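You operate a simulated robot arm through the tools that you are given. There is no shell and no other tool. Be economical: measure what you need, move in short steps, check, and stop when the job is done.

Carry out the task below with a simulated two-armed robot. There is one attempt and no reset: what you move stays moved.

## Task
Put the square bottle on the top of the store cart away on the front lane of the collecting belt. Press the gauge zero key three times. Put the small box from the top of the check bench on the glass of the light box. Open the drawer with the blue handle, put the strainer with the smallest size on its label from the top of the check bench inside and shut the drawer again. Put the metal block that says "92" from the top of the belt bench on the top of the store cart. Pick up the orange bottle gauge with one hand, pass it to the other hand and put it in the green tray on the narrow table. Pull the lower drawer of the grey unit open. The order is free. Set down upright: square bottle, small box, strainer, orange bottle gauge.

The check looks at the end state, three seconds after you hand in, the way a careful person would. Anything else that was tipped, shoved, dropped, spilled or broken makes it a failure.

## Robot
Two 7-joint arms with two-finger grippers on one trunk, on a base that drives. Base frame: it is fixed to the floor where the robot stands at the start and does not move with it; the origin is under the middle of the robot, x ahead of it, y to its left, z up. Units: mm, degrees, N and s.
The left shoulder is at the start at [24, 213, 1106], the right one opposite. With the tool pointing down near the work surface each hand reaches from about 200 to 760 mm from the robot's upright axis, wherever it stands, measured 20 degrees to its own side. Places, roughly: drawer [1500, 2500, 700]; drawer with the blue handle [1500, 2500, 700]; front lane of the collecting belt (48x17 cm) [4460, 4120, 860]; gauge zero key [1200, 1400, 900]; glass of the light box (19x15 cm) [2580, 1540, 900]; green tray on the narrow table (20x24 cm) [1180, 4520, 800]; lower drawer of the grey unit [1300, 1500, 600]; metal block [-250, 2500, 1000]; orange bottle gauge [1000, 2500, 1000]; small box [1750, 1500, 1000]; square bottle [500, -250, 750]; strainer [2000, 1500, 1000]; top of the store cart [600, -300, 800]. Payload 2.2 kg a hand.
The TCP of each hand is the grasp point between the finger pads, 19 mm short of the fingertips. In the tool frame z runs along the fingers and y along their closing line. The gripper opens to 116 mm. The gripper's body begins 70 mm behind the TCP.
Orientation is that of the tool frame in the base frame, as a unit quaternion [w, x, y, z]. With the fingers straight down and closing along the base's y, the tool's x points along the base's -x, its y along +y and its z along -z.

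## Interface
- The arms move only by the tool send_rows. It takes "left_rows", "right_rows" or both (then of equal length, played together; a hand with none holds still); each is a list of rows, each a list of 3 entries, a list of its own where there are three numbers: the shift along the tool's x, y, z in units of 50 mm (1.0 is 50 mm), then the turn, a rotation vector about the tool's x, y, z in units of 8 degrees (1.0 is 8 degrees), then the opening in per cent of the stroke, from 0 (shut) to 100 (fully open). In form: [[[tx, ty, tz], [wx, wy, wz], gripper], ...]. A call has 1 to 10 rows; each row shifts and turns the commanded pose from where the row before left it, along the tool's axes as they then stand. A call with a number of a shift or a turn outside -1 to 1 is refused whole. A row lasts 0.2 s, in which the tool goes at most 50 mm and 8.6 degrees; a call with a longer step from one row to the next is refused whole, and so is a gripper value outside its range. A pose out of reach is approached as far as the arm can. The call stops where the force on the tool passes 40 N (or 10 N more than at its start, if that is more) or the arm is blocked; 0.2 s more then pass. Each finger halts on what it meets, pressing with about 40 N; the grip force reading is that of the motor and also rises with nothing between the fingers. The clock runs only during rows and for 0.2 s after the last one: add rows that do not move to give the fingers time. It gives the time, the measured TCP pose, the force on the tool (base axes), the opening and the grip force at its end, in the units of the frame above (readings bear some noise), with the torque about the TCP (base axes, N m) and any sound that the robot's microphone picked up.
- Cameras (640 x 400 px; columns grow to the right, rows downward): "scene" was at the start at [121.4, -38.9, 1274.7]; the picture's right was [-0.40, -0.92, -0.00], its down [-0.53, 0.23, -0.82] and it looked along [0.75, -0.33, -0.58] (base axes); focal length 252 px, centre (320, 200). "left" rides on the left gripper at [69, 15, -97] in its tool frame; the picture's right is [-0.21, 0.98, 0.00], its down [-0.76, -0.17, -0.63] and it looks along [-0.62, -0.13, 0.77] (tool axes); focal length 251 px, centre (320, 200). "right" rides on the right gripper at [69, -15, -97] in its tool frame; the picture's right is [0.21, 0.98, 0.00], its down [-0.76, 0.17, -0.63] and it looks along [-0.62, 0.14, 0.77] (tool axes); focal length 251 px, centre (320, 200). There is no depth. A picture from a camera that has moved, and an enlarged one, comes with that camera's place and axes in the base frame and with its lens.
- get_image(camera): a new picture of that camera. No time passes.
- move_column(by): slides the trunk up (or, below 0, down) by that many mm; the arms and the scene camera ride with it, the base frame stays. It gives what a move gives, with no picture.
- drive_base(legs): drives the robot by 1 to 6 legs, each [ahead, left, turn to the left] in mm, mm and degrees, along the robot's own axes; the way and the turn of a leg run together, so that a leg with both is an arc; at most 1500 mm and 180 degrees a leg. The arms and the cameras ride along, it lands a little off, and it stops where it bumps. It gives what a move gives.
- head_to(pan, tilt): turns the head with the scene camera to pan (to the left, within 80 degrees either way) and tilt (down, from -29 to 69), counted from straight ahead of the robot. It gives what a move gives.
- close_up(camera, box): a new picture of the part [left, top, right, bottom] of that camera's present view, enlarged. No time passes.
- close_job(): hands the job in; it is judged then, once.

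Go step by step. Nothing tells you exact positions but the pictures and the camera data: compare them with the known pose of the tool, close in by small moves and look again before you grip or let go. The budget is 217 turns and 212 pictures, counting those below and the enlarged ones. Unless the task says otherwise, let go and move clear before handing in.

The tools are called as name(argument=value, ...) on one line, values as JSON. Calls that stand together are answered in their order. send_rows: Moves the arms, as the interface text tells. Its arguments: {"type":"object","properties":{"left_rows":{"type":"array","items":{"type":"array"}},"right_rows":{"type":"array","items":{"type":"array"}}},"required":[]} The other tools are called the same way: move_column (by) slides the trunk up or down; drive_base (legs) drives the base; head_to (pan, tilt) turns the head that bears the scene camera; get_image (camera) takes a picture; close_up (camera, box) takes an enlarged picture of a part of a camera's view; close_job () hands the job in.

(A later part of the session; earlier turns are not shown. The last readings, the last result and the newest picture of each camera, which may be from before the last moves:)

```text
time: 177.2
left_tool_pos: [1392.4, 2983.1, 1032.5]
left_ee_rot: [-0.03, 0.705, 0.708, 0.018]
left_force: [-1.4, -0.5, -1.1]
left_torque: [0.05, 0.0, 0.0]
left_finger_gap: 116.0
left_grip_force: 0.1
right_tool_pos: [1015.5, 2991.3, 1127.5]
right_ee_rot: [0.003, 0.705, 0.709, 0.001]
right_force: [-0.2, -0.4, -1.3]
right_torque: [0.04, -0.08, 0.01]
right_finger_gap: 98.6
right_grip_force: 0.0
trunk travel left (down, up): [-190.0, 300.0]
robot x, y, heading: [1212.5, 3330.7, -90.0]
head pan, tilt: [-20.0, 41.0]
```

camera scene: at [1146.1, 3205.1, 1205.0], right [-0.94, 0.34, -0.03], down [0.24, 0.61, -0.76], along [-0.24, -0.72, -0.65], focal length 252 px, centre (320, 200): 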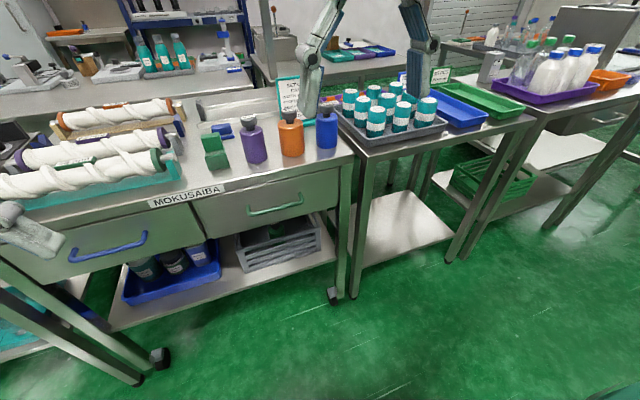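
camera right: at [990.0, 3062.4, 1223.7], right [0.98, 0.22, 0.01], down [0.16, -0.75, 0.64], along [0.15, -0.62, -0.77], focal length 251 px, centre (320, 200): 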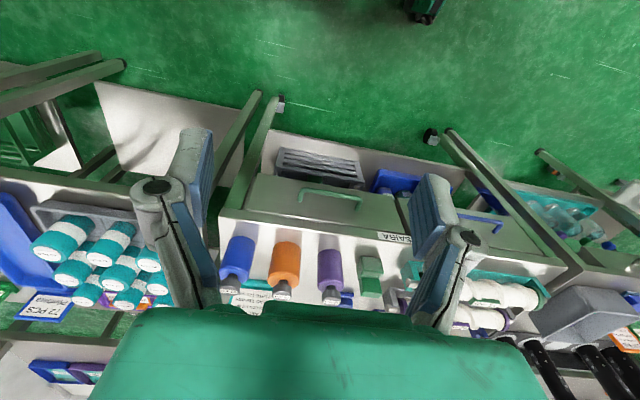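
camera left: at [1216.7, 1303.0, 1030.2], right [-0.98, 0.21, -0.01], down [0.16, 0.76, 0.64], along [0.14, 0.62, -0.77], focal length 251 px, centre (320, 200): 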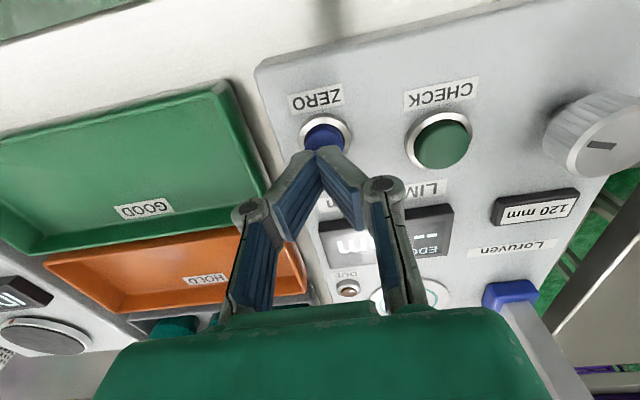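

The sway persists here at ±50 mm. I'll try a small forward drive to break it, then sample again.

drive_base(legs=[[-30, 0, 0]])

send_rows(right_rows=[[[0, 0, 0], [0, 0, 0], 85]])

send_rows(right_rows=[[[0, 0, 0], [0, 0, 0], 85]])

send_rows(right_rows=[[[0, 0, 0], [0, 0, 0], 85]])

send_rows(right_rows=[[[0, 0, 0], [0, 0, 0], 85]])

send_rows(right_rows=[[[0, 0, 0], [0, 0, 0], 85]])

```text
time: 178.0
left_tool_pos: [1387.3, 3013.1, 1030.0]
left_ee_rot: [-0.03, 0.704, 0.709, 0.019]
left_force: [-0.3, 0.4, -1.0]
left_torque: [-0.01, 0.04, 0.03]
left_finger_gap: 116.2
left_grip_force: 0.0
right_tool_pos: [1012.6, 3020.0, 1126.4]
right_ee_rot: [0.003, 0.704, 0.71, 0.002]
right_force: [1.0, 0.1, -0.1]
right_torque: [0.04, 0.0, -0.01]
right_finger_gap: 98.7
right_grip_force: 0.1
trunk travel left (down, up): [-190.0, 300.0]
robot x, y, heading: [1210.1, 3360.1, -89.8]
head pan, tilt: [-20.0, 41.0]
```

```text
time: 178.6
left_tool_pos: [1385.7, 3022.7, 1035.0]
left_ee_rot: [-0.028, 0.705, 0.708, 0.016]
left_force: [-2.1, 0.0, -0.6]
left_torque: [-0.04, -0.11, 0.01]
left_finger_gap: 116.0
left_grip_force: 0.1
right_tool_pos: [1010.7, 3030.9, 1130.4]
right_ee_rot: [0.006, 0.704, 0.71, -0.001]
right_force: [-1.8, -0.5, 0.5]
right_torque: [-0.01, -0.15, 0.0]
right_finger_gap: 98.8
right_grip_force: 0.1
trunk travel left (down, up): [-190.0, 300.0]
robot x, y, heading: [1209.8, 3360.8, -89.5]
head pan, tilt: [-20.0, 41.0]
stopped in row 1 (right hand): the arm was blocked; the commanded pose is now the measured one
```

```text
time: 179.2
left_tool_pos: [1467.9, 3023.1, 1017.5]
left_ee_rot: [-0.058, 0.702, 0.71, -0.002]
left_force: [0.9, 0.2, -0.2]
left_torque: [-0.07, 0.13, -0.01]
left_finger_gap: 116.0
left_grip_force: 0.1
right_tool_pos: [1101.9, 3031.4, 1138.8]
right_ee_rot: [-0.019, 0.701, 0.712, -0.025]
right_force: [1.2, 0.3, -0.1]
right_torque: [-0.01, 0.08, 0.0]
right_finger_gap: 98.5
right_grip_force: 0.1
trunk travel left (down, up): [-190.0, 300.0]
robot x, y, heading: [1226.7, 3362.6, -89.5]
head pan, tilt: [-20.0, 41.0]
stopped in row 1 (right hand): the arm was blocked; the commanded pose is now the measured one
```

```text
time: 179.8
left_tool_pos: [1454.1, 3025.6, 1013.5]
left_ee_rot: [-0.06, 0.703, 0.709, 0.007]
left_force: [0.6, 0.1, -0.1]
left_torque: [-0.02, 0.09, -0.01]
left_finger_gap: 115.7
left_grip_force: 0.0
right_tool_pos: [1085.5, 3032.8, 1138.8]
right_ee_rot: [-0.017, 0.702, 0.711, -0.022]
right_force: [1.5, 0.9, 0.4]
right_torque: [-0.02, 0.09, 0.01]
right_finger_gap: 98.6
right_grip_force: 0.0
trunk travel left (down, up): [-190.0, 300.0]
robot x, y, heading: [1218.6, 3358.1, -89.2]
head pan, tilt: [-20.0, 41.0]
stopped in row 1 (right hand): the arm was blocked; the commanded pose is now the measured one
```

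```text
time: 180.2
left_tool_pos: [1420.7, 3025.7, 1023.6]
left_ee_rot: [-0.046, 0.706, 0.707, 0.011]
left_force: [0.1, -0.2, 0.0]
left_torque: [0.03, -0.06, 0.0]
left_finger_gap: 115.9
left_grip_force: 0.0
right_tool_pos: [1048.8, 3032.3, 1135.6]
right_ee_rot: [-0.006, 0.703, 0.711, -0.012]
right_force: [-0.7, 0.3, -0.6]
right_torque: [0.06, -0.08, -0.03]
right_finger_gap: 98.5
right_grip_force: 0.0
trunk travel left (down, up): [-190.0, 300.0]
robot x, y, heading: [1210.6, 3361.0, -89.7]
head pan, tilt: [-20.0, 41.0]
```

```text
time: 180.6
left_tool_pos: [1448.1, 3024.0, 1014.7]
left_ee_rot: [-0.058, 0.703, 0.708, 0.007]
left_force: [0.2, -0.3, -0.3]
left_torque: [-0.02, 0.04, 0.02]
left_finger_gap: 115.9
left_grip_force: 0.0
right_tool_pos: [1078.9, 3033.1, 1138.3]
right_ee_rot: [-0.014, 0.702, 0.711, -0.02]
right_force: [0.4, -0.1, 0.2]
right_torque: [-0.01, 0.06, 0.0]
right_finger_gap: 98.6
right_grip_force: 0.1
trunk travel left (down, up): [-190.0, 300.0]
robot x, y, heading: [1215.7, 3361.2, -89.6]
head pan, tilt: [-20.0, 41.0]
```

head_to(pan=-20, tilt=40)

head_to(pan=-20, tilt=42)

head_to(pan=-20, tilt=40)

head_to(pan=-20, tilt=42)

head_to(pan=-20, tilt=40)

head_to(pan=-20, tilt=42)

head_to(pan=-20, tilt=40)

head_to(pan=-20, tilt=41)

```text
time: 181.2
left_tool_pos: [1406.6, 3024.4, 1024.1]
left_ee_rot: [-0.041, 0.705, 0.708, 0.018]
left_force: [-2.0, 0.2, -0.3]
left_torque: [-0.01, -0.18, -0.01]
left_finger_gap: 116.0
left_grip_force: 0.1
right_tool_pos: [1031.8, 3031.7, 1133.0]
right_ee_rot: [-0.001, 0.705, 0.71, -0.008]
right_force: [-1.1, 0.0, 0.0]
right_torque: [0.0, -0.16, 0.0]
right_finger_gap: 98.4
right_grip_force: 0.1
trunk travel left (down, up): [-190.0, 300.0]
robot x, y, heading: [1206.9, 3361.4, -89.6]
head pan, tilt: [-20.0, 40.0]
```

```text
time: 181.8
left_tool_pos: [1430.6, 3025.6, 1021.3]
left_ee_rot: [-0.049, 0.705, 0.708, 0.008]
left_force: [-0.1, 0.3, 0.6]
left_torque: [0.02, 0.01, -0.03]
left_finger_gap: 116.1
left_grip_force: 0.0
right_tool_pos: [1060.7, 3033.8, 1136.0]
right_ee_rot: [-0.009, 0.703, 0.711, -0.015]
right_force: [0.0, 1.5, -0.1]
right_torque: [0.03, -0.01, 0.02]
right_finger_gap: 98.8
right_grip_force: 0.1
trunk travel left (down, up): [-190.0, 300.0]
robot x, y, heading: [1216.8, 3359.4, -89.6]
head pan, tilt: [-20.0, 42.0]
```

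```text
time: 182.4
left_tool_pos: [1469.0, 3024.3, 1013.2]
left_ee_rot: [-0.061, 0.703, 0.708, 0.0]
left_force: [1.4, 0.1, 0.4]
left_torque: [0.03, 0.13, 0.02]
left_finger_gap: 116.2
left_grip_force: 0.1
right_tool_pos: [1102.4, 3032.9, 1140.9]
right_ee_rot: [-0.021, 0.701, 0.712, -0.028]
right_force: [2.3, 0.7, 0.0]
right_torque: [0.02, 0.15, 0.04]
right_finger_gap: 98.6
right_grip_force: 0.0
trunk travel left (down, up): [-190.0, 300.0]
robot x, y, heading: [1225.5, 3356.6, -89.4]
head pan, tilt: [-20.0, 40.0]
```

```text
time: 183.1
left_tool_pos: [1439.5, 3023.8, 1015.9]
left_ee_rot: [-0.055, 0.703, 0.709, 0.009]
left_force: [0.4, 0.5, 0.2]
left_torque: [0.04, 0.02, -0.02]
left_finger_gap: 116.0
left_grip_force: 0.1
right_tool_pos: [1070.1, 3032.8, 1137.4]
right_ee_rot: [-0.011, 0.702, 0.712, -0.017]
right_force: [0.4, 0.2, 0.2]
right_torque: [0.03, 0.01, 0.02]
right_finger_gap: 98.6
right_grip_force: 0.1
trunk travel left (down, up): [-190.0, 300.0]
robot x, y, heading: [1220.9, 3361.6, -89.6]
head pan, tilt: [-20.0, 42.0]
```

```text
time: 183.7
left_tool_pos: [1404.8, 3024.0, 1024.0]
left_ee_rot: [-0.042, 0.705, 0.708, 0.017]
left_force: [-1.1, -0.5, 0.2]
left_torque: [0.07, 0.0, -0.02]
left_finger_gap: 116.2
left_grip_force: 0.1
right_tool_pos: [1032.2, 3032.8, 1134.1]
right_ee_rot: [-0.001, 0.704, 0.71, -0.007]
right_force: [-0.7, -0.1, 0.4]
right_torque: [0.02, -0.12, 0.03]
right_finger_gap: 98.5
right_grip_force: 0.0
trunk travel left (down, up): [-190.0, 300.0]
robot x, y, heading: [1208.1, 3363.2, -90.0]
head pan, tilt: [-20.0, 40.0]
```

```text
time: 184.3
left_tool_pos: [1437.3, 3024.8, 1020.1]
left_ee_rot: [-0.05, 0.704, 0.708, 0.006]
left_force: [0.0, -0.5, -0.4]
left_torque: [0.0, 0.01, -0.02]
left_finger_gap: 115.9
left_grip_force: 0.2
right_tool_pos: [1067.9, 3032.8, 1137.5]
right_ee_rot: [-0.012, 0.703, 0.711, -0.016]
right_force: [-0.6, 0.5, -0.9]
right_torque: [-0.02, 0.03, 0.02]
right_finger_gap: 98.9
right_grip_force: 0.1
trunk travel left (down, up): [-190.0, 300.0]
robot x, y, heading: [1212.1, 3363.2, -89.8]
head pan, tilt: [-20.0, 42.0]
```

```text
time: 184.9
left_tool_pos: [1470.1, 3025.1, 1013.3]
left_ee_rot: [-0.063, 0.702, 0.709, -0.001]
left_force: [-0.1, -0.8, 0.6]
left_torque: [0.03, 0.06, -0.01]
left_finger_gap: 116.0
left_grip_force: 0.1
right_tool_pos: [1104.0, 3032.6, 1141.1]
right_ee_rot: [-0.02, 0.701, 0.712, -0.028]
right_force: [0.3, -1.1, -0.4]
right_torque: [-0.04, 0.07, 0.01]
right_finger_gap: 98.6
right_grip_force: 0.0
trunk travel left (down, up): [-190.0, 300.0]
robot x, y, heading: [1220.8, 3360.8, -89.8]
head pan, tilt: [-20.0, 40.0]
```

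```text
time: 185.5
left_tool_pos: [1431.2, 3024.2, 1019.0]
left_ee_rot: [-0.052, 0.704, 0.708, 0.013]
left_force: [0.0, 0.2, -0.6]
left_torque: [-0.02, 0.01, -0.02]
left_finger_gap: 116.0
left_grip_force: 0.1
right_tool_pos: [1059.8, 3032.2, 1135.8]
right_ee_rot: [-0.009, 0.703, 0.711, -0.015]
right_force: [-0.3, 0.8, 0.4]
right_torque: [0.02, -0.03, 0.04]
right_finger_gap: 98.5
right_grip_force: 0.2
trunk travel left (down, up): [-190.0, 300.0]
robot x, y, heading: [1214.8, 3361.1, -89.8]
head pan, tilt: [-20.0, 41.0]
```

It's a sustained cycle; lowering the trunk helped before, so lower it 120 mm (also suits this task).

move_column(by=-120)

head_to(pan=-20, tilt=40)

head_to(pan=-20, tilt=42)

head_to(pan=-20, tilt=40)

head_to(pan=-20, tilt=42)

head_to(pan=-20, tilt=40)

head_to(pan=-20, tilt=42)

head_to(pan=-20, tilt=40)

```text
time: 187.0
left_tool_pos: [1408.4, 3024.0, 903.5]
left_ee_rot: [-0.042, 0.705, 0.708, 0.017]
left_force: [-2.0, -0.8, -0.2]
left_torque: [0.0, -0.16, 0.0]
left_finger_gap: 115.8
left_grip_force: 0.1
right_tool_pos: [1035.5, 3032.7, 1013.0]
right_ee_rot: [-0.002, 0.704, 0.71, -0.008]
right_force: [-2.5, 0.3, 0.1]
right_torque: [0.03, -0.13, 0.0]
right_finger_gap: 99.0
right_grip_force: 0.1
trunk travel left (down, up): [-70.0, 420.0]
robot x, y, heading: [1211.3, 3359.6, -89.7]
head pan, tilt: [-20.0, 41.0]
```

```text
time: 187.7
left_tool_pos: [1422.3, 3023.7, 902.7]
left_ee_rot: [-0.045, 0.705, 0.708, 0.012]
left_force: [-1.7, -0.5, 0.2]
left_torque: [0.0, -0.08, 0.01]
left_finger_gap: 116.0
left_grip_force: 0.1
right_tool_pos: [1050.4, 3032.8, 1016.8]
right_ee_rot: [-0.004, 0.704, 0.711, -0.011]
right_force: [-0.6, 0.9, -0.1]
right_torque: [-0.02, -0.1, 0.01]
right_finger_gap: 98.5
right_grip_force: 0.1
trunk travel left (down, up): [-70.0, 420.0]
robot x, y, heading: [1210.7, 3358.9, -89.5]
head pan, tilt: [-20.0, 40.0]
```

```text
time: 188.3
left_tool_pos: [1458.8, 3024.5, 895.4]
left_ee_rot: [-0.058, 0.703, 0.709, 0.0]
left_force: [1.1, -0.5, -0.7]
left_torque: [-0.02, 0.06, 0.04]
left_finger_gap: 116.1
left_grip_force: 0.0
right_tool_pos: [1089.8, 3032.9, 1019.3]
right_ee_rot: [-0.018, 0.702, 0.711, -0.024]
right_force: [0.6, 0.3, -1.0]
right_torque: [-0.03, 0.11, 0.03]
right_finger_gap: 98.4
right_grip_force: 0.0
trunk travel left (down, up): [-70.0, 420.0]
robot x, y, heading: [1221.4, 3361.0, -89.5]
head pan, tilt: [-20.0, 42.0]
```

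```text
time: 188.9
left_tool_pos: [1457.4, 3024.7, 894.5]
left_ee_rot: [-0.061, 0.703, 0.709, 0.003]
left_force: [0.9, 0.1, -0.5]
left_torque: [-0.06, 0.13, -0.01]
left_finger_gap: 116.0
left_grip_force: 0.1
right_tool_pos: [1090.4, 3033.4, 1018.2]
right_ee_rot: [-0.017, 0.702, 0.711, -0.024]
right_force: [1.7, -0.1, 0.0]
right_torque: [-0.01, 0.12, 0.03]
right_finger_gap: 98.7
right_grip_force: 0.1
trunk travel left (down, up): [-70.0, 420.0]
robot x, y, heading: [1222.5, 3360.6, -89.5]
head pan, tilt: [-20.0, 40.0]
```

```text
time: 189.5
left_tool_pos: [1424.7, 3023.8, 900.5]
left_ee_rot: [-0.048, 0.705, 0.708, 0.013]
left_force: [-1.1, -0.4, -0.4]
left_torque: [0.0, -0.05, -0.01]
left_finger_gap: 115.8
left_grip_force: 0.0
right_tool_pos: [1054.3, 3032.5, 1015.2]
right_ee_rot: [-0.007, 0.703, 0.711, -0.013]
right_force: [0.2, -0.5, 0.3]
right_torque: [0.04, 0.01, -0.02]
right_finger_gap: 98.5
right_grip_force: 0.0
trunk travel left (down, up): [-70.0, 420.0]
robot x, y, heading: [1206.7, 3358.1, -89.6]
head pan, tilt: [-20.0, 42.0]
```

```text
time: 190.1
left_tool_pos: [1414.4, 3024.9, 904.3]
left_ee_rot: [-0.043, 0.705, 0.708, 0.014]
left_force: [-1.0, 0.1, 0.0]
left_torque: [0.01, -0.07, -0.01]
left_finger_gap: 115.9
left_grip_force: 0.1
right_tool_pos: [1041.2, 3032.3, 1015.9]
right_ee_rot: [-0.004, 0.703, 0.711, -0.01]
right_force: [-1.0, 0.5, 0.9]
right_torque: [0.01, -0.12, -0.01]
right_finger_gap: 98.8
right_grip_force: 0.1
trunk travel left (down, up): [-70.0, 420.0]
robot x, y, heading: [1211.9, 3359.7, -89.7]
head pan, tilt: [-20.0, 40.0]
```

```text
time: 190.8
left_tool_pos: [1439.6, 3024.4, 899.8]
left_ee_rot: [-0.052, 0.704, 0.709, 0.007]
left_force: [0.0, 0.8, 0.6]
left_torque: [0.02, 0.0, -0.02]
left_finger_gap: 116.1
left_grip_force: 0.0
right_tool_pos: [1069.7, 3031.8, 1016.6]
right_ee_rot: [-0.012, 0.704, 0.71, -0.017]
right_force: [-0.3, 0.4, 0.3]
right_torque: [-0.01, -0.01, -0.03]
right_finger_gap: 98.7
right_grip_force: 0.1
trunk travel left (down, up): [-70.0, 420.0]
robot x, y, heading: [1216.6, 3361.4, -89.6]
head pan, tilt: [-20.0, 42.0]
```

```text
time: 191.4
left_tool_pos: [1457.9, 3025.2, 894.7]
left_ee_rot: [-0.059, 0.703, 0.708, 0.002]
left_force: [1.0, -0.7, 0.3]
left_torque: [0.02, 0.11, 0.03]
left_finger_gap: 116.1
left_grip_force: 0.1
right_tool_pos: [1090.3, 3031.9, 1020.0]
right_ee_rot: [-0.018, 0.702, 0.711, -0.024]
right_force: [0.7, 0.3, -0.7]
right_torque: [0.0, 0.08, 0.01]
right_finger_gap: 98.4
right_grip_force: 0.0
trunk travel left (down, up): [-70.0, 420.0]
robot x, y, heading: [1217.2, 3356.0, -89.9]
head pan, tilt: [-20.0, 40.0]
```

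Decaying slowly now (±25). Keep waiting.

drive_base(legs=[[3, 0, 0], [-3, 0, 0], [3, 0, 0], [-3, 0, 0], [3, 0, 0], [-3, 0, 0]])

head_to(pan=-20, tilt=42)

drive_base(legs=[[3, 0, 0], [-3, 0, 0], [3, 0, 0], [-3, 0, 0], [3, 0, 0], [-3, 0, 0]])

head_to(pan=-20, tilt=40)

head_to(pan=-20, tilt=42)

head_to(pan=-20, tilt=40)

```text
time: 193.6
left_tool_pos: [1446.9, 3025.6, 895.9]
left_ee_rot: [-0.056, 0.703, 0.709, 0.006]
left_force: [0.0, 0.2, 0.3]
left_torque: [-0.01, 0.02, -0.01]
left_finger_gap: 116.0
left_grip_force: 0.1
right_tool_pos: [1076.8, 3032.1, 1018.6]
right_ee_rot: [-0.014, 0.702, 0.711, -0.021]
right_force: [0.4, -0.2, 1.0]
right_torque: [-0.02, 0.1, 0.01]
right_finger_gap: 98.6
right_grip_force: 0.1
trunk travel left (down, up): [-70.0, 420.0]
robot x, y, heading: [1216.1, 3358.6, -89.7]
head pan, tilt: [-20.0, 40.0]
```

```text
time: 194.2
left_tool_pos: [1433.8, 3026.9, 897.9]
left_ee_rot: [-0.054, 0.703, 0.709, 0.011]
left_force: [-0.7, -0.2, 0.0]
left_torque: [0.0, 0.0, 0.02]
left_finger_gap: 116.2
left_grip_force: 0.1
right_tool_pos: [1064.2, 3034.2, 1018.5]
right_ee_rot: [-0.009, 0.703, 0.711, -0.016]
right_force: [-0.1, 0.6, 0.2]
right_torque: [0.0, -0.05, -0.05]
right_finger_gap: 98.7
right_grip_force: 0.1
trunk travel left (down, up): [-70.0, 420.0]
robot x, y, heading: [1213.6, 3362.0, -89.6]
head pan, tilt: [-20.0, 42.0]
```

```text
time: 196.5
left_tool_pos: [1438.9, 3025.4, 897.7]
left_ee_rot: [-0.053, 0.703, 0.709, 0.01]
left_force: [-0.6, -1.4, -0.4]
left_torque: [0.01, -0.04, -0.03]
left_finger_gap: 116.0
left_grip_force: 0.1
right_tool_pos: [1068.2, 3034.6, 1018.5]
right_ee_rot: [-0.011, 0.703, 0.711, -0.018]
right_force: [0.4, -0.2, 0.1]
right_torque: [-0.03, -0.03, -0.02]
right_finger_gap: 98.4
right_grip_force: 0.1
trunk travel left (down, up): [-70.0, 420.0]
robot x, y, heading: [1216.2, 3360.3, -89.7]
head pan, tilt: [-20.0, 42.0]
```

```text
time: 197.1
left_tool_pos: [1443.7, 3027.0, 895.7]
left_ee_rot: [-0.057, 0.703, 0.708, 0.008]
left_force: [0.9, 0.4, -1.0]
left_torque: [-0.01, 0.03, 0.0]
left_finger_gap: 116.3
left_grip_force: 0.1
right_tool_pos: [1074.3, 3035.0, 1019.4]
right_ee_rot: [-0.011, 0.702, 0.711, -0.021]
right_force: [1.2, 0.6, 0.5]
right_torque: [-0.01, 0.01, 0.01]
right_finger_gap: 98.9
right_grip_force: 0.0
trunk travel left (down, up): [-70.0, 420.0]
robot x, y, heading: [1212.7, 3361.1, -89.7]
head pan, tilt: [-20.0, 40.0]
```

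```text
time: 197.8
left_tool_pos: [1442.9, 3028.2, 896.6]
left_ee_rot: [-0.056, 0.703, 0.709, 0.008]
left_force: [-0.4, -0.1, -0.5]
left_torque: [0.02, -0.03, -0.01]
left_finger_gap: 115.8
left_grip_force: 0.1
right_tool_pos: [1073.1, 3035.4, 1018.5]
right_ee_rot: [-0.011, 0.703, 0.711, -0.02]
right_force: [0.4, -1.3, -1.0]
right_torque: [0.0, 0.0, 0.02]
right_finger_gap: 98.8
right_grip_force: 0.1
trunk travel left (down, up): [-70.0, 420.0]
robot x, y, heading: [1215.1, 3360.9, -89.8]
head pan, tilt: [-20.0, 42.0]
```

```text
time: 198.4
left_tool_pos: [1441.2, 3026.3, 895.5]
left_ee_rot: [-0.057, 0.703, 0.708, 0.009]
left_force: [1.2, 0.9, 1.1]
left_torque: [-0.01, 0.02, 0.0]
left_finger_gap: 115.9
left_grip_force: 0.0
right_tool_pos: [1071.6, 3034.5, 1017.2]
right_ee_rot: [-0.012, 0.702, 0.712, -0.02]
right_force: [0.5, 0.7, -0.2]
right_torque: [-0.02, 0.01, 0.01]
right_finger_gap: 98.4
right_grip_force: 0.0
trunk travel left (down, up): [-70.0, 420.0]
robot x, y, heading: [1213.9, 3359.3, -89.7]
head pan, tilt: [-20.0, 40.0]
```

Settled. Now measure the orange gauge.

get_image(camera="right")

close_up(camera="scene", box=[180, 80, 380, 210])

```text
138 pictures are left
camera right: at [1060.5, 3104.8, 1114.9], right [0.97, 0.23, -0.05], down [0.2, -0.75, 0.63], along [0.11, -0.63, -0.77], focal length 251 px, centre (320, 200)
```

right: 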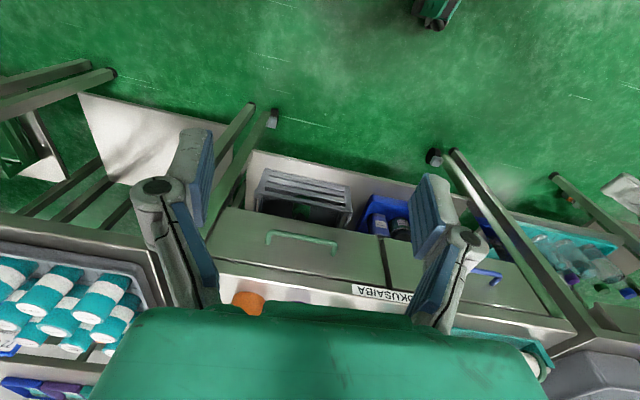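

```text
3.08 times, centred on (280, 145) of scene
camera zoom: at [1185.8, 3238.3, 1087.2], right [-0.94, 0.34, 0.0], down [0.22, 0.61, -0.76], along [-0.26, -0.72, -0.64], focal length 776 px, centre (443, 369)
```

zoom: 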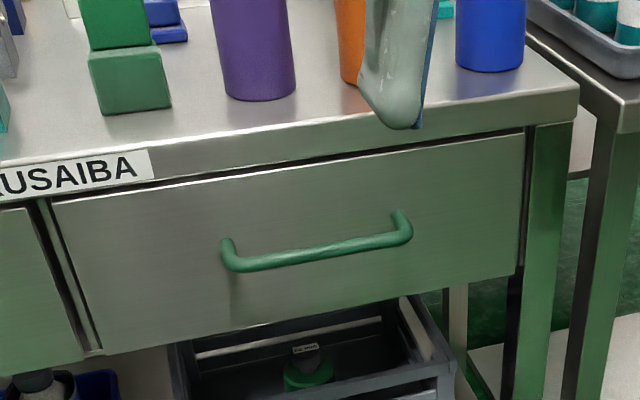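

Tilt the right hand forward 48° (levelled) and re-aim the head.

send_rows(right_rows=[[[0, -0.4, -0.4], [-0.32, -0.9, 0], 85], [[0, -0.4, -0.4], [0, -1, 0], 85], [[0, 0, 0], [0, -1, 0], 85], [[0, 0, 0], [0, -1, 0], 85], [[0, 0, 0], [0, -1, 0], 85], [[0, 0, 0], [0, -1, 0], 85], [[0, 0, 0], [0, 0, 0], 85]])

head_to(pan=-15, tilt=18)

get_image(camera="right")

get_image(camera="scene")

```text
time: 200.0
left_tool_pos: [1440.7, 3026.1, 896.1]
left_ee_rot: [-0.056, 0.703, 0.709, 0.01]
left_force: [0.7, -0.3, -0.5]
left_torque: [-0.01, -0.02, 0.0]
left_finger_gap: 115.9
left_grip_force: 0.0
right_tool_pos: [1031.9, 3037.5, 1059.4]
right_ee_rot: [0.291, 0.641, 0.65, -0.285]
right_force: [1.4, 0.2, 0.5]
right_torque: [-0.01, -0.01, 0.03]
right_finger_gap: 98.5
right_grip_force: 0.0
trunk travel left (down, up): [-70.0, 420.0]
robot x, y, heading: [1214.0, 3360.1, -89.7]
head pan, tilt: [-20.0, 40.0]
```

```text
time: 200.8
left_tool_pos: [1440.7, 3026.9, 896.5]
left_ee_rot: [-0.056, 0.703, 0.709, 0.01]
left_force: [-0.3, -0.4, 0.5]
left_torque: [-0.02, 0.01, 0.04]
left_finger_gap: 115.8
left_grip_force: 0.0
right_tool_pos: [1032.5, 3037.4, 1059.2]
right_ee_rot: [0.289, 0.641, 0.651, -0.284]
right_force: [0.6, 0.9, -0.3]
right_torque: [-0.03, -0.01, 0.03]
right_finger_gap: 98.6
right_grip_force: 0.0
trunk travel left (down, up): [-70.0, 420.0]
robot x, y, heading: [1215.9, 3355.3, -89.7]
head pan, tilt: [-15.0, 18.0]
```

```text
136 pictures are left
camera right: at [1016.0, 3154.9, 1072.9], right [0.97, 0.16, -0.16], down [0.17, -0.04, 0.99], along [0.15, -0.99, -0.06], focal length 251 px, centre (320, 200)
```

right: 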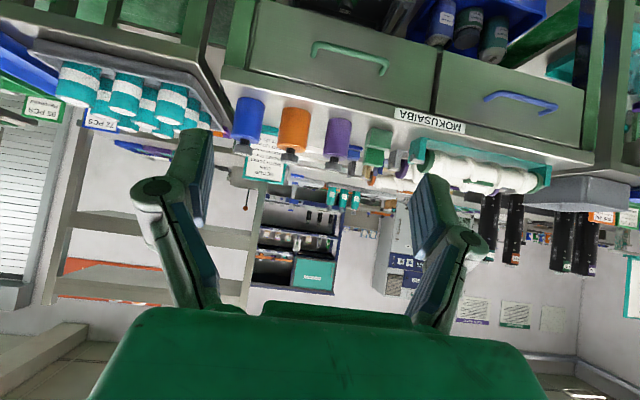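

```text
135 pictures are left
camera scene: at [1190.2, 3228.4, 1121.9], right [-0.97, 0.25, 0.0], down [0.08, 0.3, -0.95], along [-0.24, -0.92, -0.31], focal length 252 px, centre (320, 200)
```

scene: 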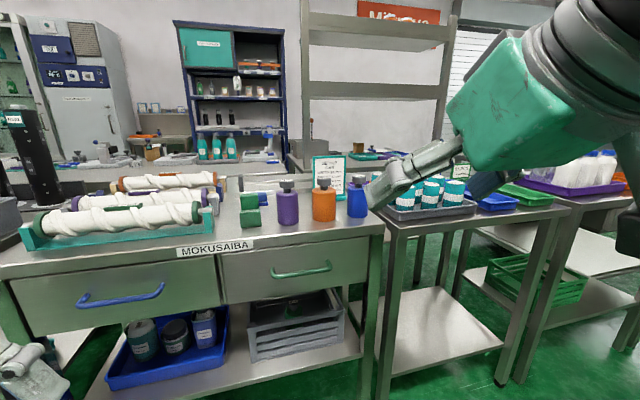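

close_up(camera="scene", box=[260, 150, 400, 260])

close_up(camera="right", box=[220, 80, 380, 180])

```text
3.64 times, centred on (330, 205) of scene
camera zoom: at [1190.2, 3228.4, 1121.9], right [-0.97, 0.25, 0.0], down [0.08, 0.3, -0.95], along [-0.24, -0.92, -0.31], focal length 917 px, centre (284, 182)
```

zoom: 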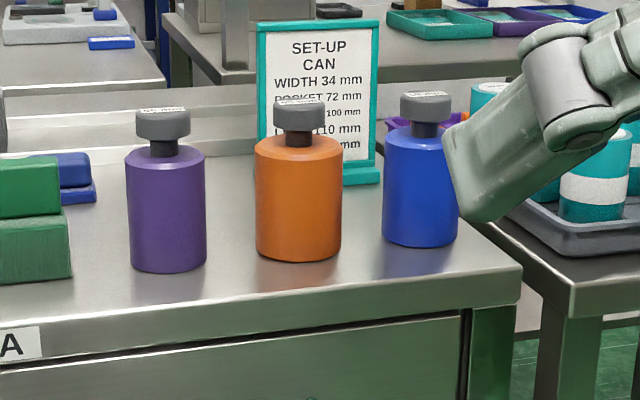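

```text
4.00 times, centred on (300, 130) of right
camera zoom: at [1016.0, 3154.9, 1072.9], right [0.97, 0.16, -0.16], down [0.17, -0.04, 0.99], along [0.15, -0.99, -0.06], focal length 1006 px, centre (400, 480)
```

zoom: 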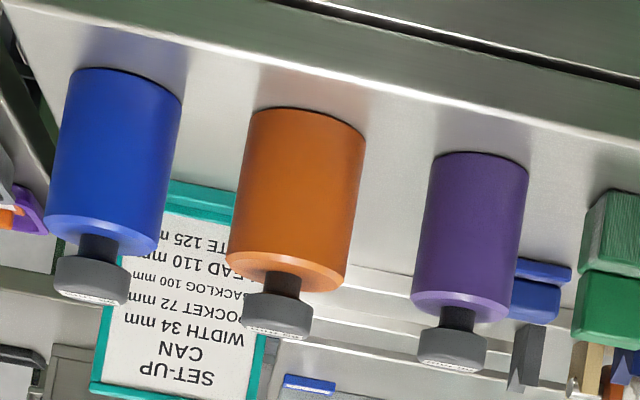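

Orange gauge axis ≈(1018.5,2612), body z 864–941, Ø65, knob z 957–974. I'll drive 120 mm closer and settle, with the fingers at 82 mm.

drive_base(legs=[[118, 0, 0], [3, 0, 0], [-3, 0, 0], [3, 0, 0], [-3, 0, 0]])

drive_base(legs=[[3, 0, 0], [-3, 0, 0], [3, 0, 0], [-3, 0, 0], [3, 0, 0], [-3, 0, 0]])

head_to(pan=-15, tilt=22)

head_to(pan=-15, tilt=20)

close_up(camera="right", box=[180, 0, 420, 200])

close_up(camera="scene", box=[250, 130, 450, 280])

```text
time: 203.3
left_tool_pos: [1441.4, 2908.7, 896.6]
left_ee_rot: [-0.055, 0.704, 0.708, 0.01]
left_force: [-0.4, 0.2, -0.3]
left_torque: [-0.01, -0.02, 0.02]
left_finger_gap: 116.0
left_grip_force: 0.1
right_tool_pos: [1033.5, 2920.6, 1058.8]
right_ee_rot: [0.29, 0.641, 0.651, -0.284]
right_force: [1.3, 0.2, -0.3]
right_torque: [0.01, -0.03, -0.02]
right_finger_gap: 98.9
right_grip_force: 0.0
trunk travel left (down, up): [-70.0, 420.0]
robot x, y, heading: [1216.4, 3240.4, -89.7]
head pan, tilt: [-15.0, 18.0]
```

```text
time: 205.6
left_tool_pos: [1441.2, 2909.4, 896.5]
left_ee_rot: [-0.056, 0.703, 0.709, 0.01]
left_force: [-0.3, 0.3, 0.0]
left_torque: [-0.02, 0.0, 0.02]
left_finger_gap: 116.0
left_grip_force: 0.0
right_tool_pos: [1033.8, 2921.2, 1060.9]
right_ee_rot: [0.29, 0.642, 0.65, -0.286]
right_force: [0.3, 0.6, -0.5]
right_torque: [-0.01, -0.02, 0.02]
right_finger_gap: 98.5
right_grip_force: 0.1
trunk travel left (down, up): [-70.0, 420.0]
robot x, y, heading: [1218.3, 3242.9, -89.8]
head pan, tilt: [-15.0, 18.0]
```

```text
time: 206.2
left_tool_pos: [1440.8, 2910.7, 895.3]
left_ee_rot: [-0.057, 0.704, 0.708, 0.011]
left_force: [0.0, 0.4, 0.2]
left_torque: [-0.02, 0.03, -0.03]
left_finger_gap: 115.7
left_grip_force: 0.1
right_tool_pos: [1033.2, 2920.8, 1060.7]
right_ee_rot: [0.289, 0.642, 0.65, -0.286]
right_force: [-0.4, -0.3, -0.9]
right_torque: [0.02, 0.01, 0.0]
right_finger_gap: 98.5
right_grip_force: 0.1
trunk travel left (down, up): [-70.0, 420.0]
robot x, y, heading: [1217.2, 3240.7, -90.0]
head pan, tilt: [-15.0, 22.0]
```

```text
time: 206.8
left_tool_pos: [1440.7, 2910.6, 896.0]
left_ee_rot: [-0.057, 0.704, 0.708, 0.011]
left_force: [-0.9, -0.3, 0.6]
left_torque: [0.01, 0.03, -0.01]
left_finger_gap: 115.9
left_grip_force: 0.0
right_tool_pos: [1033.6, 2920.5, 1060.5]
right_ee_rot: [0.29, 0.642, 0.65, -0.286]
right_force: [0.4, 0.5, 0.2]
right_torque: [0.0, 0.0, -0.01]
right_finger_gap: 98.4
right_grip_force: 0.1
trunk travel left (down, up): [-70.0, 420.0]
robot x, y, heading: [1216.1, 3242.5, -89.9]
head pan, tilt: [-15.0, 20.0]
```

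```text
2.00 times, centred on (300, 100) of right
camera zoom: at [1016.3, 3038.8, 1073.3], right [0.97, 0.16, -0.16], down [0.17, -0.03, 0.99], along [0.15, -0.99, -0.06], focal length 503 px, centre (360, 400)
```

zoom: 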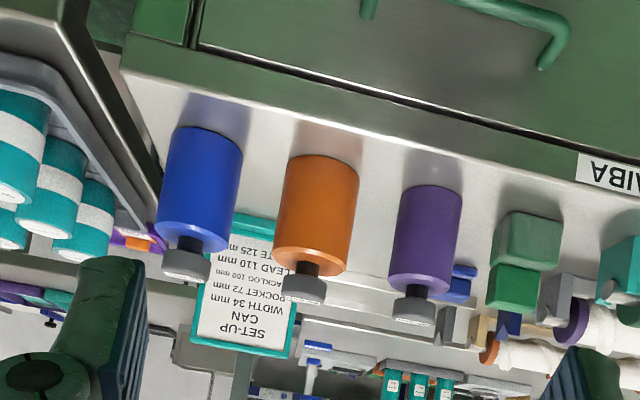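

```text
2.67 times, centred on (350, 205) of scene
camera zoom: at [1190.7, 3110.1, 1118.7], right [-0.97, 0.25, 0.0], down [0.09, 0.33, -0.94], along [-0.24, -0.91, -0.34], focal length 672 px, centre (240, 187)
```

zoom: 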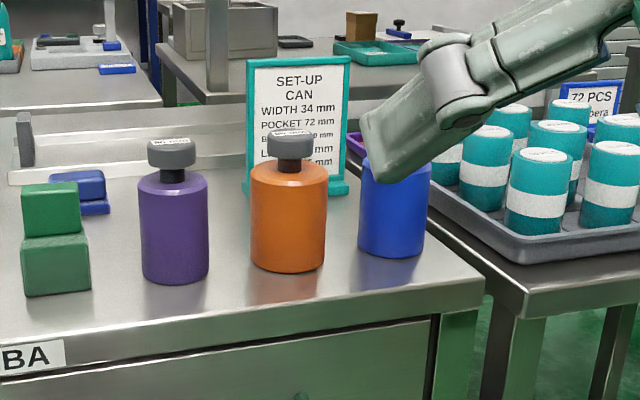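

Gauge confirmed at (1017,2611). Move to the pre-approach point.

send_rows(right_rows=[[[-0.36, -0.074, 0.78], [0, 0, 0], 72], [[-0.36, -0.074, 0.78], [0, 0, 0], 72], [[-0.36, -0.074, 0.78], [0, 0, 0], 72], [[-0.36, -0.074, 0.78], [0, 0, 0], 72], [[-0.36, -0.074, 0.78], [0, 0, 0], 72], [[0, 0, 0], [0, 0, 0], 72]])

get_image(camera="right")

close_up(camera="scene", box=[250, 130, 450, 280])

```text
time: 208.2
left_tool_pos: [1442.9, 2911.4, 894.3]
left_ee_rot: [-0.058, 0.703, 0.708, 0.012]
left_force: [0.4, -0.4, 0.4]
left_torque: [-0.03, -0.01, 0.0]
left_finger_gap: 116.1
left_grip_force: 0.0
right_tool_pos: [1017.1, 2716.1, 998.6]
right_ee_rot: [0.29, 0.641, 0.65, -0.286]
right_force: [-0.3, 1.2, 0.2]
right_torque: [0.0, -0.03, 0.0]
right_finger_gap: 83.4
right_grip_force: 0.0
trunk travel left (down, up): [-70.0, 420.0]
robot x, y, heading: [1215.0, 3245.4, -89.9]
head pan, tilt: [-15.0, 20.0]
```

```text
130 pictures are left
camera right: at [1000.1, 2833.3, 1011.0], right [0.97, 0.16, -0.16], down [0.17, -0.03, 0.99], along [0.15, -0.99, -0.06], focal length 251 px, centre (320, 200)
```

right: 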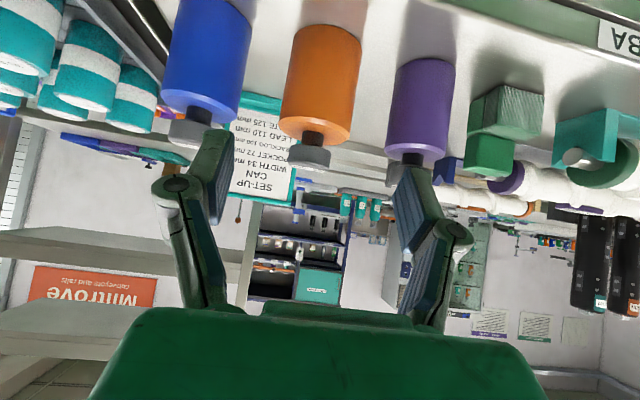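

```text
2.67 times, centred on (350, 205) of scene
camera zoom: at [1191.6, 3110.0, 1118.7], right [-0.97, 0.25, 0.0], down [0.09, 0.33, -0.94], along [-0.24, -0.91, -0.34], focal length 672 px, centre (240, 187)
```

zoom: 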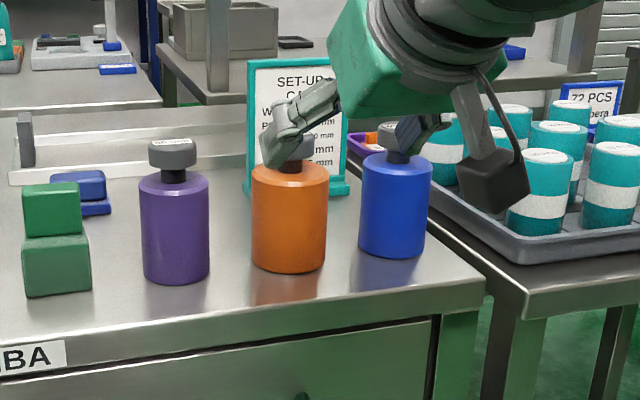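

Aligned (gauge at x≈1016.5). Approach along the tool axis.

send_rows(right_rows=[[[0, -0.01, 0.5], [0, 0, 0], 72], [[0, -0.01, 0.6], [0, 0, 0], 72], [[0, -0.01, 0.6], [0, 0, 0], 72], [[0, 0, 0.6], [0, 0, 0], 72], [[0, 0, 0.4], [0, 0, 0], 72], [[0, 0, 0.08], [0, 0, 0], 72]])

get_image(camera="right")

close_up(camera="scene", box=[250, 130, 450, 280])

```text
time: 209.6
left_tool_pos: [1441.8, 2910.5, 893.1]
left_ee_rot: [-0.06, 0.704, 0.708, 0.011]
left_force: [-1.0, -0.1, 0.6]
left_torque: [-0.01, 0.0, 0.0]
left_finger_gap: 116.1
left_grip_force: 0.1
right_tool_pos: [1018.5, 2611.7, 903.8]
right_ee_rot: [0.289, 0.641, 0.651, -0.285]
right_force: [-0.1, 0.5, 0.6]
right_torque: [-0.01, 0.0, -0.01]
right_finger_gap: 83.3
right_grip_force: 0.2
trunk travel left (down, up): [-70.0, 420.0]
robot x, y, heading: [1214.3, 3243.8, -89.6]
head pan, tilt: [-15.0, 20.0]
```

```text
128 pictures are left
camera right: at [1002.1, 2729.6, 916.9], right [0.97, 0.16, -0.16], down [0.17, -0.03, 0.99], along [0.15, -0.99, -0.06], focal length 251 px, centre (320, 200)
```

right: 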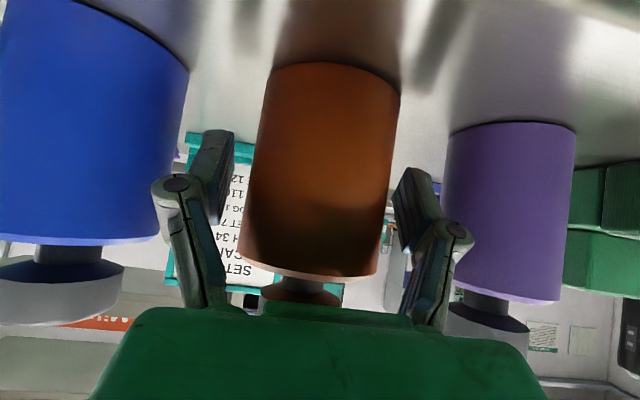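

```text
2.67 times, centred on (350, 205) of scene
camera zoom: at [1192.1, 3108.9, 1118.6], right [-0.97, 0.25, 0.0], down [0.09, 0.33, -0.94], along [-0.24, -0.91, -0.34], focal length 672 px, centre (240, 187)
```

zoom: 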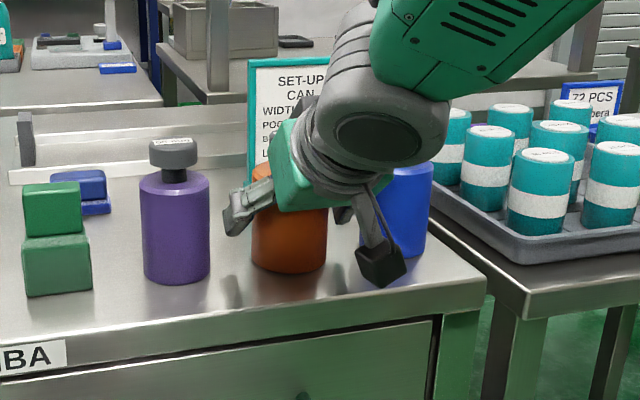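

Fingers straddle the orange body only. Close and lift.

send_rows(right_rows=[[[0, 0, 0], [0, 0, 0], 64], [[0, 0, 0], [0, 0, 0], 56], [[0, 0, 0], [0, 0, 0], 48], [[0, 0, 0], [0, 0, 0], 35], [[0, 0, 0], [0, 0, 0], 30], [[0, 0, 0], [0, 0, 0], 30]])

get_image(camera="right")

```text
time: 211.0
left_tool_pos: [1442.5, 2910.8, 893.9]
left_ee_rot: [-0.059, 0.703, 0.708, 0.012]
left_force: [-0.1, -0.5, 0.3]
left_torque: [-0.01, 0.01, 0.02]
left_finger_gap: 116.4
left_grip_force: 0.1
right_tool_pos: [1018.9, 2611.4, 903.8]
right_ee_rot: [0.29, 0.642, 0.65, -0.285]
right_force: [0.2, -0.5, -0.3]
right_torque: [0.0, 0.02, -0.01]
right_finger_gap: 62.9
right_grip_force: 39.7
trunk travel left (down, up): [-70.0, 420.0]
robot x, y, heading: [1218.8, 3240.3, -89.8]
head pan, tilt: [-15.0, 20.0]
```

```text
126 pictures are left
camera right: at [1002.1, 2729.7, 916.9], right [0.97, 0.16, -0.16], down [0.17, -0.03, 0.99], along [0.15, -0.99, -0.06], focal length 251 px, centre (320, 200)
```

right: 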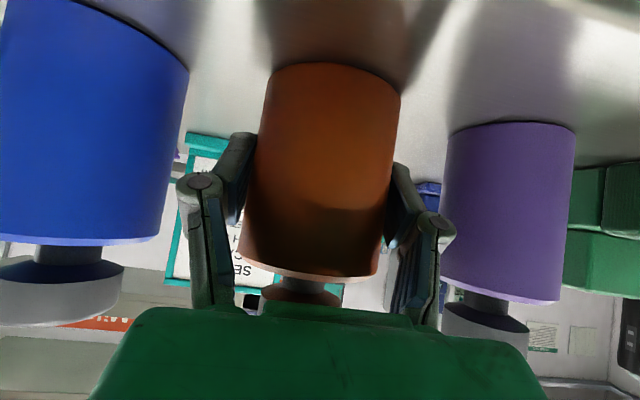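

Gripped. Lift clear and bring it in front of me.

send_rows(right_rows=[[[-0.37, 0, -0.33], [0, 0, 0], 30], [[-0.695, 0, -0.625], [0, 0, 0], 30], [[-0.695, 0, -0.625], [0, 0, 0], 30], [[-0.695, 0, -0.625], [0, 0, 0], 30]])

send_rows(right_rows=[[[0.52, 0.443, -0.328], [0, 0, 0], 30], [[0.52, 0.443, -0.328], [0, 0, 0], 30], [[0.52, 0.443, -0.328], [0, 0, 0], 30], [[0.52, 0.443, -0.328], [0, 0, 0], 30], [[0.52, 0.443, -0.328], [0, 0, 0], 30], [[0.52, 0.443, -0.328], [0, 0, 0], 30]])

get_image(camera="scene")

get_image(camera="left")

```text
time: 212.0
left_tool_pos: [1442.1, 2911.0, 894.3]
left_ee_rot: [-0.058, 0.704, 0.708, 0.012]
left_force: [0.5, -0.5, -0.4]
left_torque: [-0.01, -0.02, -0.02]
left_finger_gap: 116.1
left_grip_force: 0.1
right_tool_pos: [1018.5, 2612.5, 1069.1]
right_ee_rot: [0.29, 0.641, 0.65, -0.286]
right_force: [-0.1, 0.3, -2.0]
right_torque: [0.0, -0.01, 0.0]
right_finger_gap: 62.7
right_grip_force: 40.6
trunk travel left (down, up): [-70.0, 420.0]
robot x, y, heading: [1218.8, 3246.8, -89.7]
head pan, tilt: [-15.0, 20.0]
```

```text
time: 213.4
left_tool_pos: [1443.7, 2910.5, 894.2]
left_ee_rot: [-0.058, 0.703, 0.709, 0.011]
left_force: [0.3, 0.2, 0.0]
left_torque: [0.01, 0.04, -0.01]
left_finger_gap: 115.7
left_grip_force: 0.1
right_tool_pos: [1148.8, 2793.1, 1020.1]
right_ee_rot: [0.289, 0.641, 0.65, -0.287]
right_force: [0.1, 0.3, -1.5]
right_torque: [0.0, 0.0, -0.01]
right_finger_gap: 62.8
right_grip_force: 40.0
trunk travel left (down, up): [-70.0, 420.0]
robot x, y, heading: [1218.2, 3240.3, -89.6]
head pan, tilt: [-15.0, 20.0]
```

```text
125 pictures are left
camera scene: at [1193.7, 3110.1, 1118.7], right [-0.97, 0.25, 0.0], down [0.08, 0.33, -0.94], along [-0.24, -0.91, -0.34], focal length 252 px, centre (320, 200)
```

scene: 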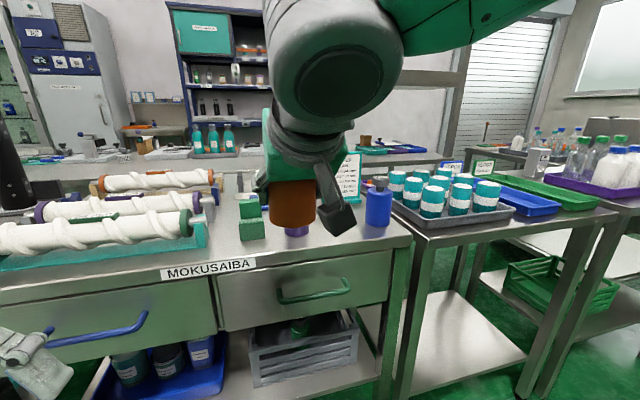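

```text
124 pictures are left
camera left: at [1465.3, 2970.1, 996.6], right [0.98, -0.2, -0.09], down [-0.12, -0.82, 0.57], along [-0.19, -0.54, -0.82], focal length 251 px, centre (320, 200)
```

left: 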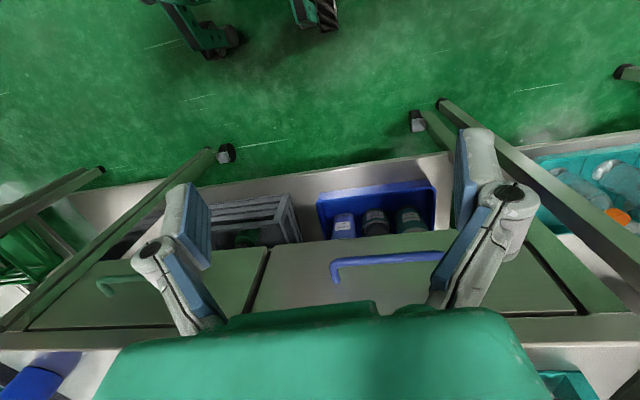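

The knob is now near (1147,2793,1082). Raise and level the left hand (leaned slightly away), and shift the gauge left toward the middle.

send_rows(left_rows=[[[0, 0, -0.6], [-0.46, 0.43, 0], 60], [[0, 0, -0.9], [0, 0.43, 0], 60], [[0, 0, -0.9], [0, 0.43, 0], 60], [[0, 0, -0.9], [0, 0, 0], 60], [[0, 0, -0.9], [0, 0, 0], 60], [[0, 0, -0.9], [0, 0, 0], 60], [[0, 0, -0.9], [0, 0, 0], 60]], right_rows=[[[0, 0.3, 0], [0, 0, 0], 30], [[0, 0.3, 0], [0, 0, 0], 30], [[0, 0.3, 0], [0, 0, 0], 30], [[0, 0.3, 0], [0, 0, 0], 30], [[0, 0.2, 0], [0, 0, 0], 30], [[0, 0, 0], [0, 0, 0], 30], [[0, 0, 0], [0, 0, 0], 30]])

head_to(pan=5, tilt=20)

get_image(camera="scene")

get_image(camera="left")

```text
time: 215.0
left_tool_pos: [1444.6, 2849.3, 1153.9]
left_ee_rot: [-0.097, 0.7, 0.701, 0.096]
left_force: [0.4, 0.3, -0.4]
left_torque: [-0.01, 0.01, 0.02]
left_finger_gap: 69.4
left_grip_force: 0.0
left hand out of reach, approached as far as the arm can: row 7
right_tool_pos: [1217.9, 2793.0, 1017.5]
right_ee_rot: [0.29, 0.642, 0.65, -0.285]
right_force: [0.6, 0.2, -1.1]
right_torque: [-0.04, -0.01, -0.02]
right_finger_gap: 62.6
right_grip_force: 39.6
trunk travel left (down, up): [-70.0, 420.0]
robot x, y, heading: [1216.2, 3241.8, -89.8]
head pan, tilt: [-15.0, 20.0]
```

```text
time: 215.9
left_tool_pos: [1446.7, 2850.1, 1154.6]
left_ee_rot: [-0.098, 0.7, 0.701, 0.095]
left_force: [-0.1, -0.1, 0.5]
left_torque: [0.0, -0.03, -0.01]
left_finger_gap: 69.6
left_grip_force: 0.1
right_tool_pos: [1219.0, 2793.3, 1017.4]
right_ee_rot: [0.29, 0.641, 0.651, -0.285]
right_force: [0.2, 0.0, -3.0]
right_torque: [-0.01, 0.01, -0.01]
right_finger_gap: 62.8
right_grip_force: 40.4
trunk travel left (down, up): [-70.0, 420.0]
robot x, y, heading: [1216.9, 3245.3, -89.5]
head pan, tilt: [5.0, 20.0]
```

```text
123 pictures are left
camera scene: at [1224.6, 3106.5, 1118.5], right [-1.0, -0.09, 0.0], down [-0.03, 0.34, -0.94], along [0.09, -0.93, -0.34], focal length 252 px, centre (320, 200)
```

scene: 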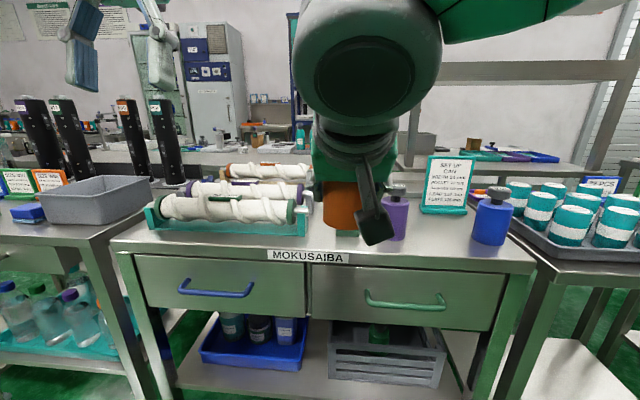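

```text
122 pictures are left
camera left: at [1460.8, 2890.7, 1266.7], right [0.98, -0.2, -0.06], down [-0.16, -0.9, 0.41], along [-0.14, -0.39, -0.91], focal length 251 px, centre (320, 200)
```

left: 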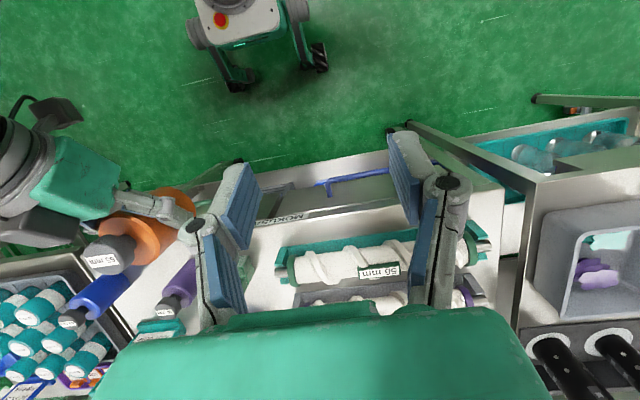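

Left hand is at its height limit but clear. Move it forward then across above the knob.

send_rows(left_rows=[[[-0.57, 0, -0.05], [0, 0, 0], 60], [[-0.57, 0, -0.05], [0, 0, 0], 60], [[0, -0.7, 0], [0, 0, 0], 60], [[0, -0.8, 0], [0, 0, 0], 60], [[0, -0.8, 0], [0, 0, 0], 60], [[0, -0.8, 0], [0, 0, 0], 60], [[0, -0.7, 0], [0, 0, 0], 60], [[0, -0.7, 0], [0, 0, 0], 60], [[0, 0, 0], [0, 0, 0], 60]])

get_image(camera="scene")

get_image(camera="left")

```text
time: 217.9
left_tool_pos: [1446.5, 2803.9, 1148.0]
left_ee_rot: [-0.096, 0.7, 0.702, 0.092]
left_force: [-0.7, -0.1, -0.5]
left_torque: [0.0, 0.01, -0.01]
left_finger_gap: 70.0
left_grip_force: 0.0
left hand out of reach, approached as far as the arm can: row 2, 3, 4, 5, 6, 7, 8
right_tool_pos: [1218.7, 2792.9, 1019.2]
right_ee_rot: [0.29, 0.642, 0.65, -0.285]
right_force: [-0.8, -0.4, -2.6]
right_torque: [0.0, 0.02, -0.03]
right_finger_gap: 62.9
right_grip_force: 39.9
trunk travel left (down, up): [-70.0, 420.0]
robot x, y, heading: [1213.7, 3241.5, -89.6]
head pan, tilt: [5.0, 20.0]
```

```text
121 pictures are left
camera scene: at [1224.3, 3106.3, 1118.5], right [-1.0, -0.09, 0.0], down [-0.03, 0.34, -0.94], along [0.09, -0.93, -0.34], focal length 252 px, centre (320, 200)
```

scene: 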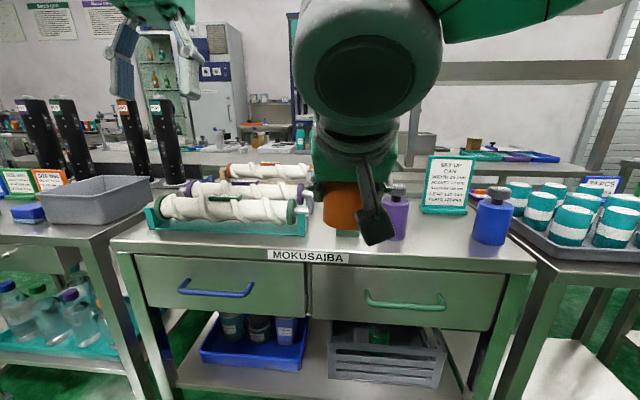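

```text
120 pictures are left
camera left: at [1461.2, 2845.0, 1259.0], right [0.98, -0.2, -0.06], down [-0.16, -0.9, 0.41], along [-0.14, -0.39, -0.91], focal length 251 px, centre (320, 200)
```

left: 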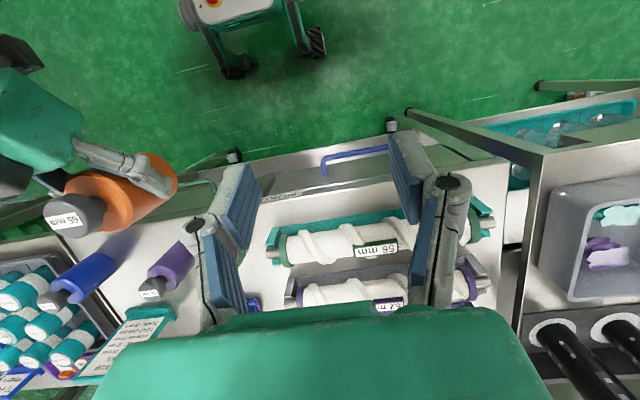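

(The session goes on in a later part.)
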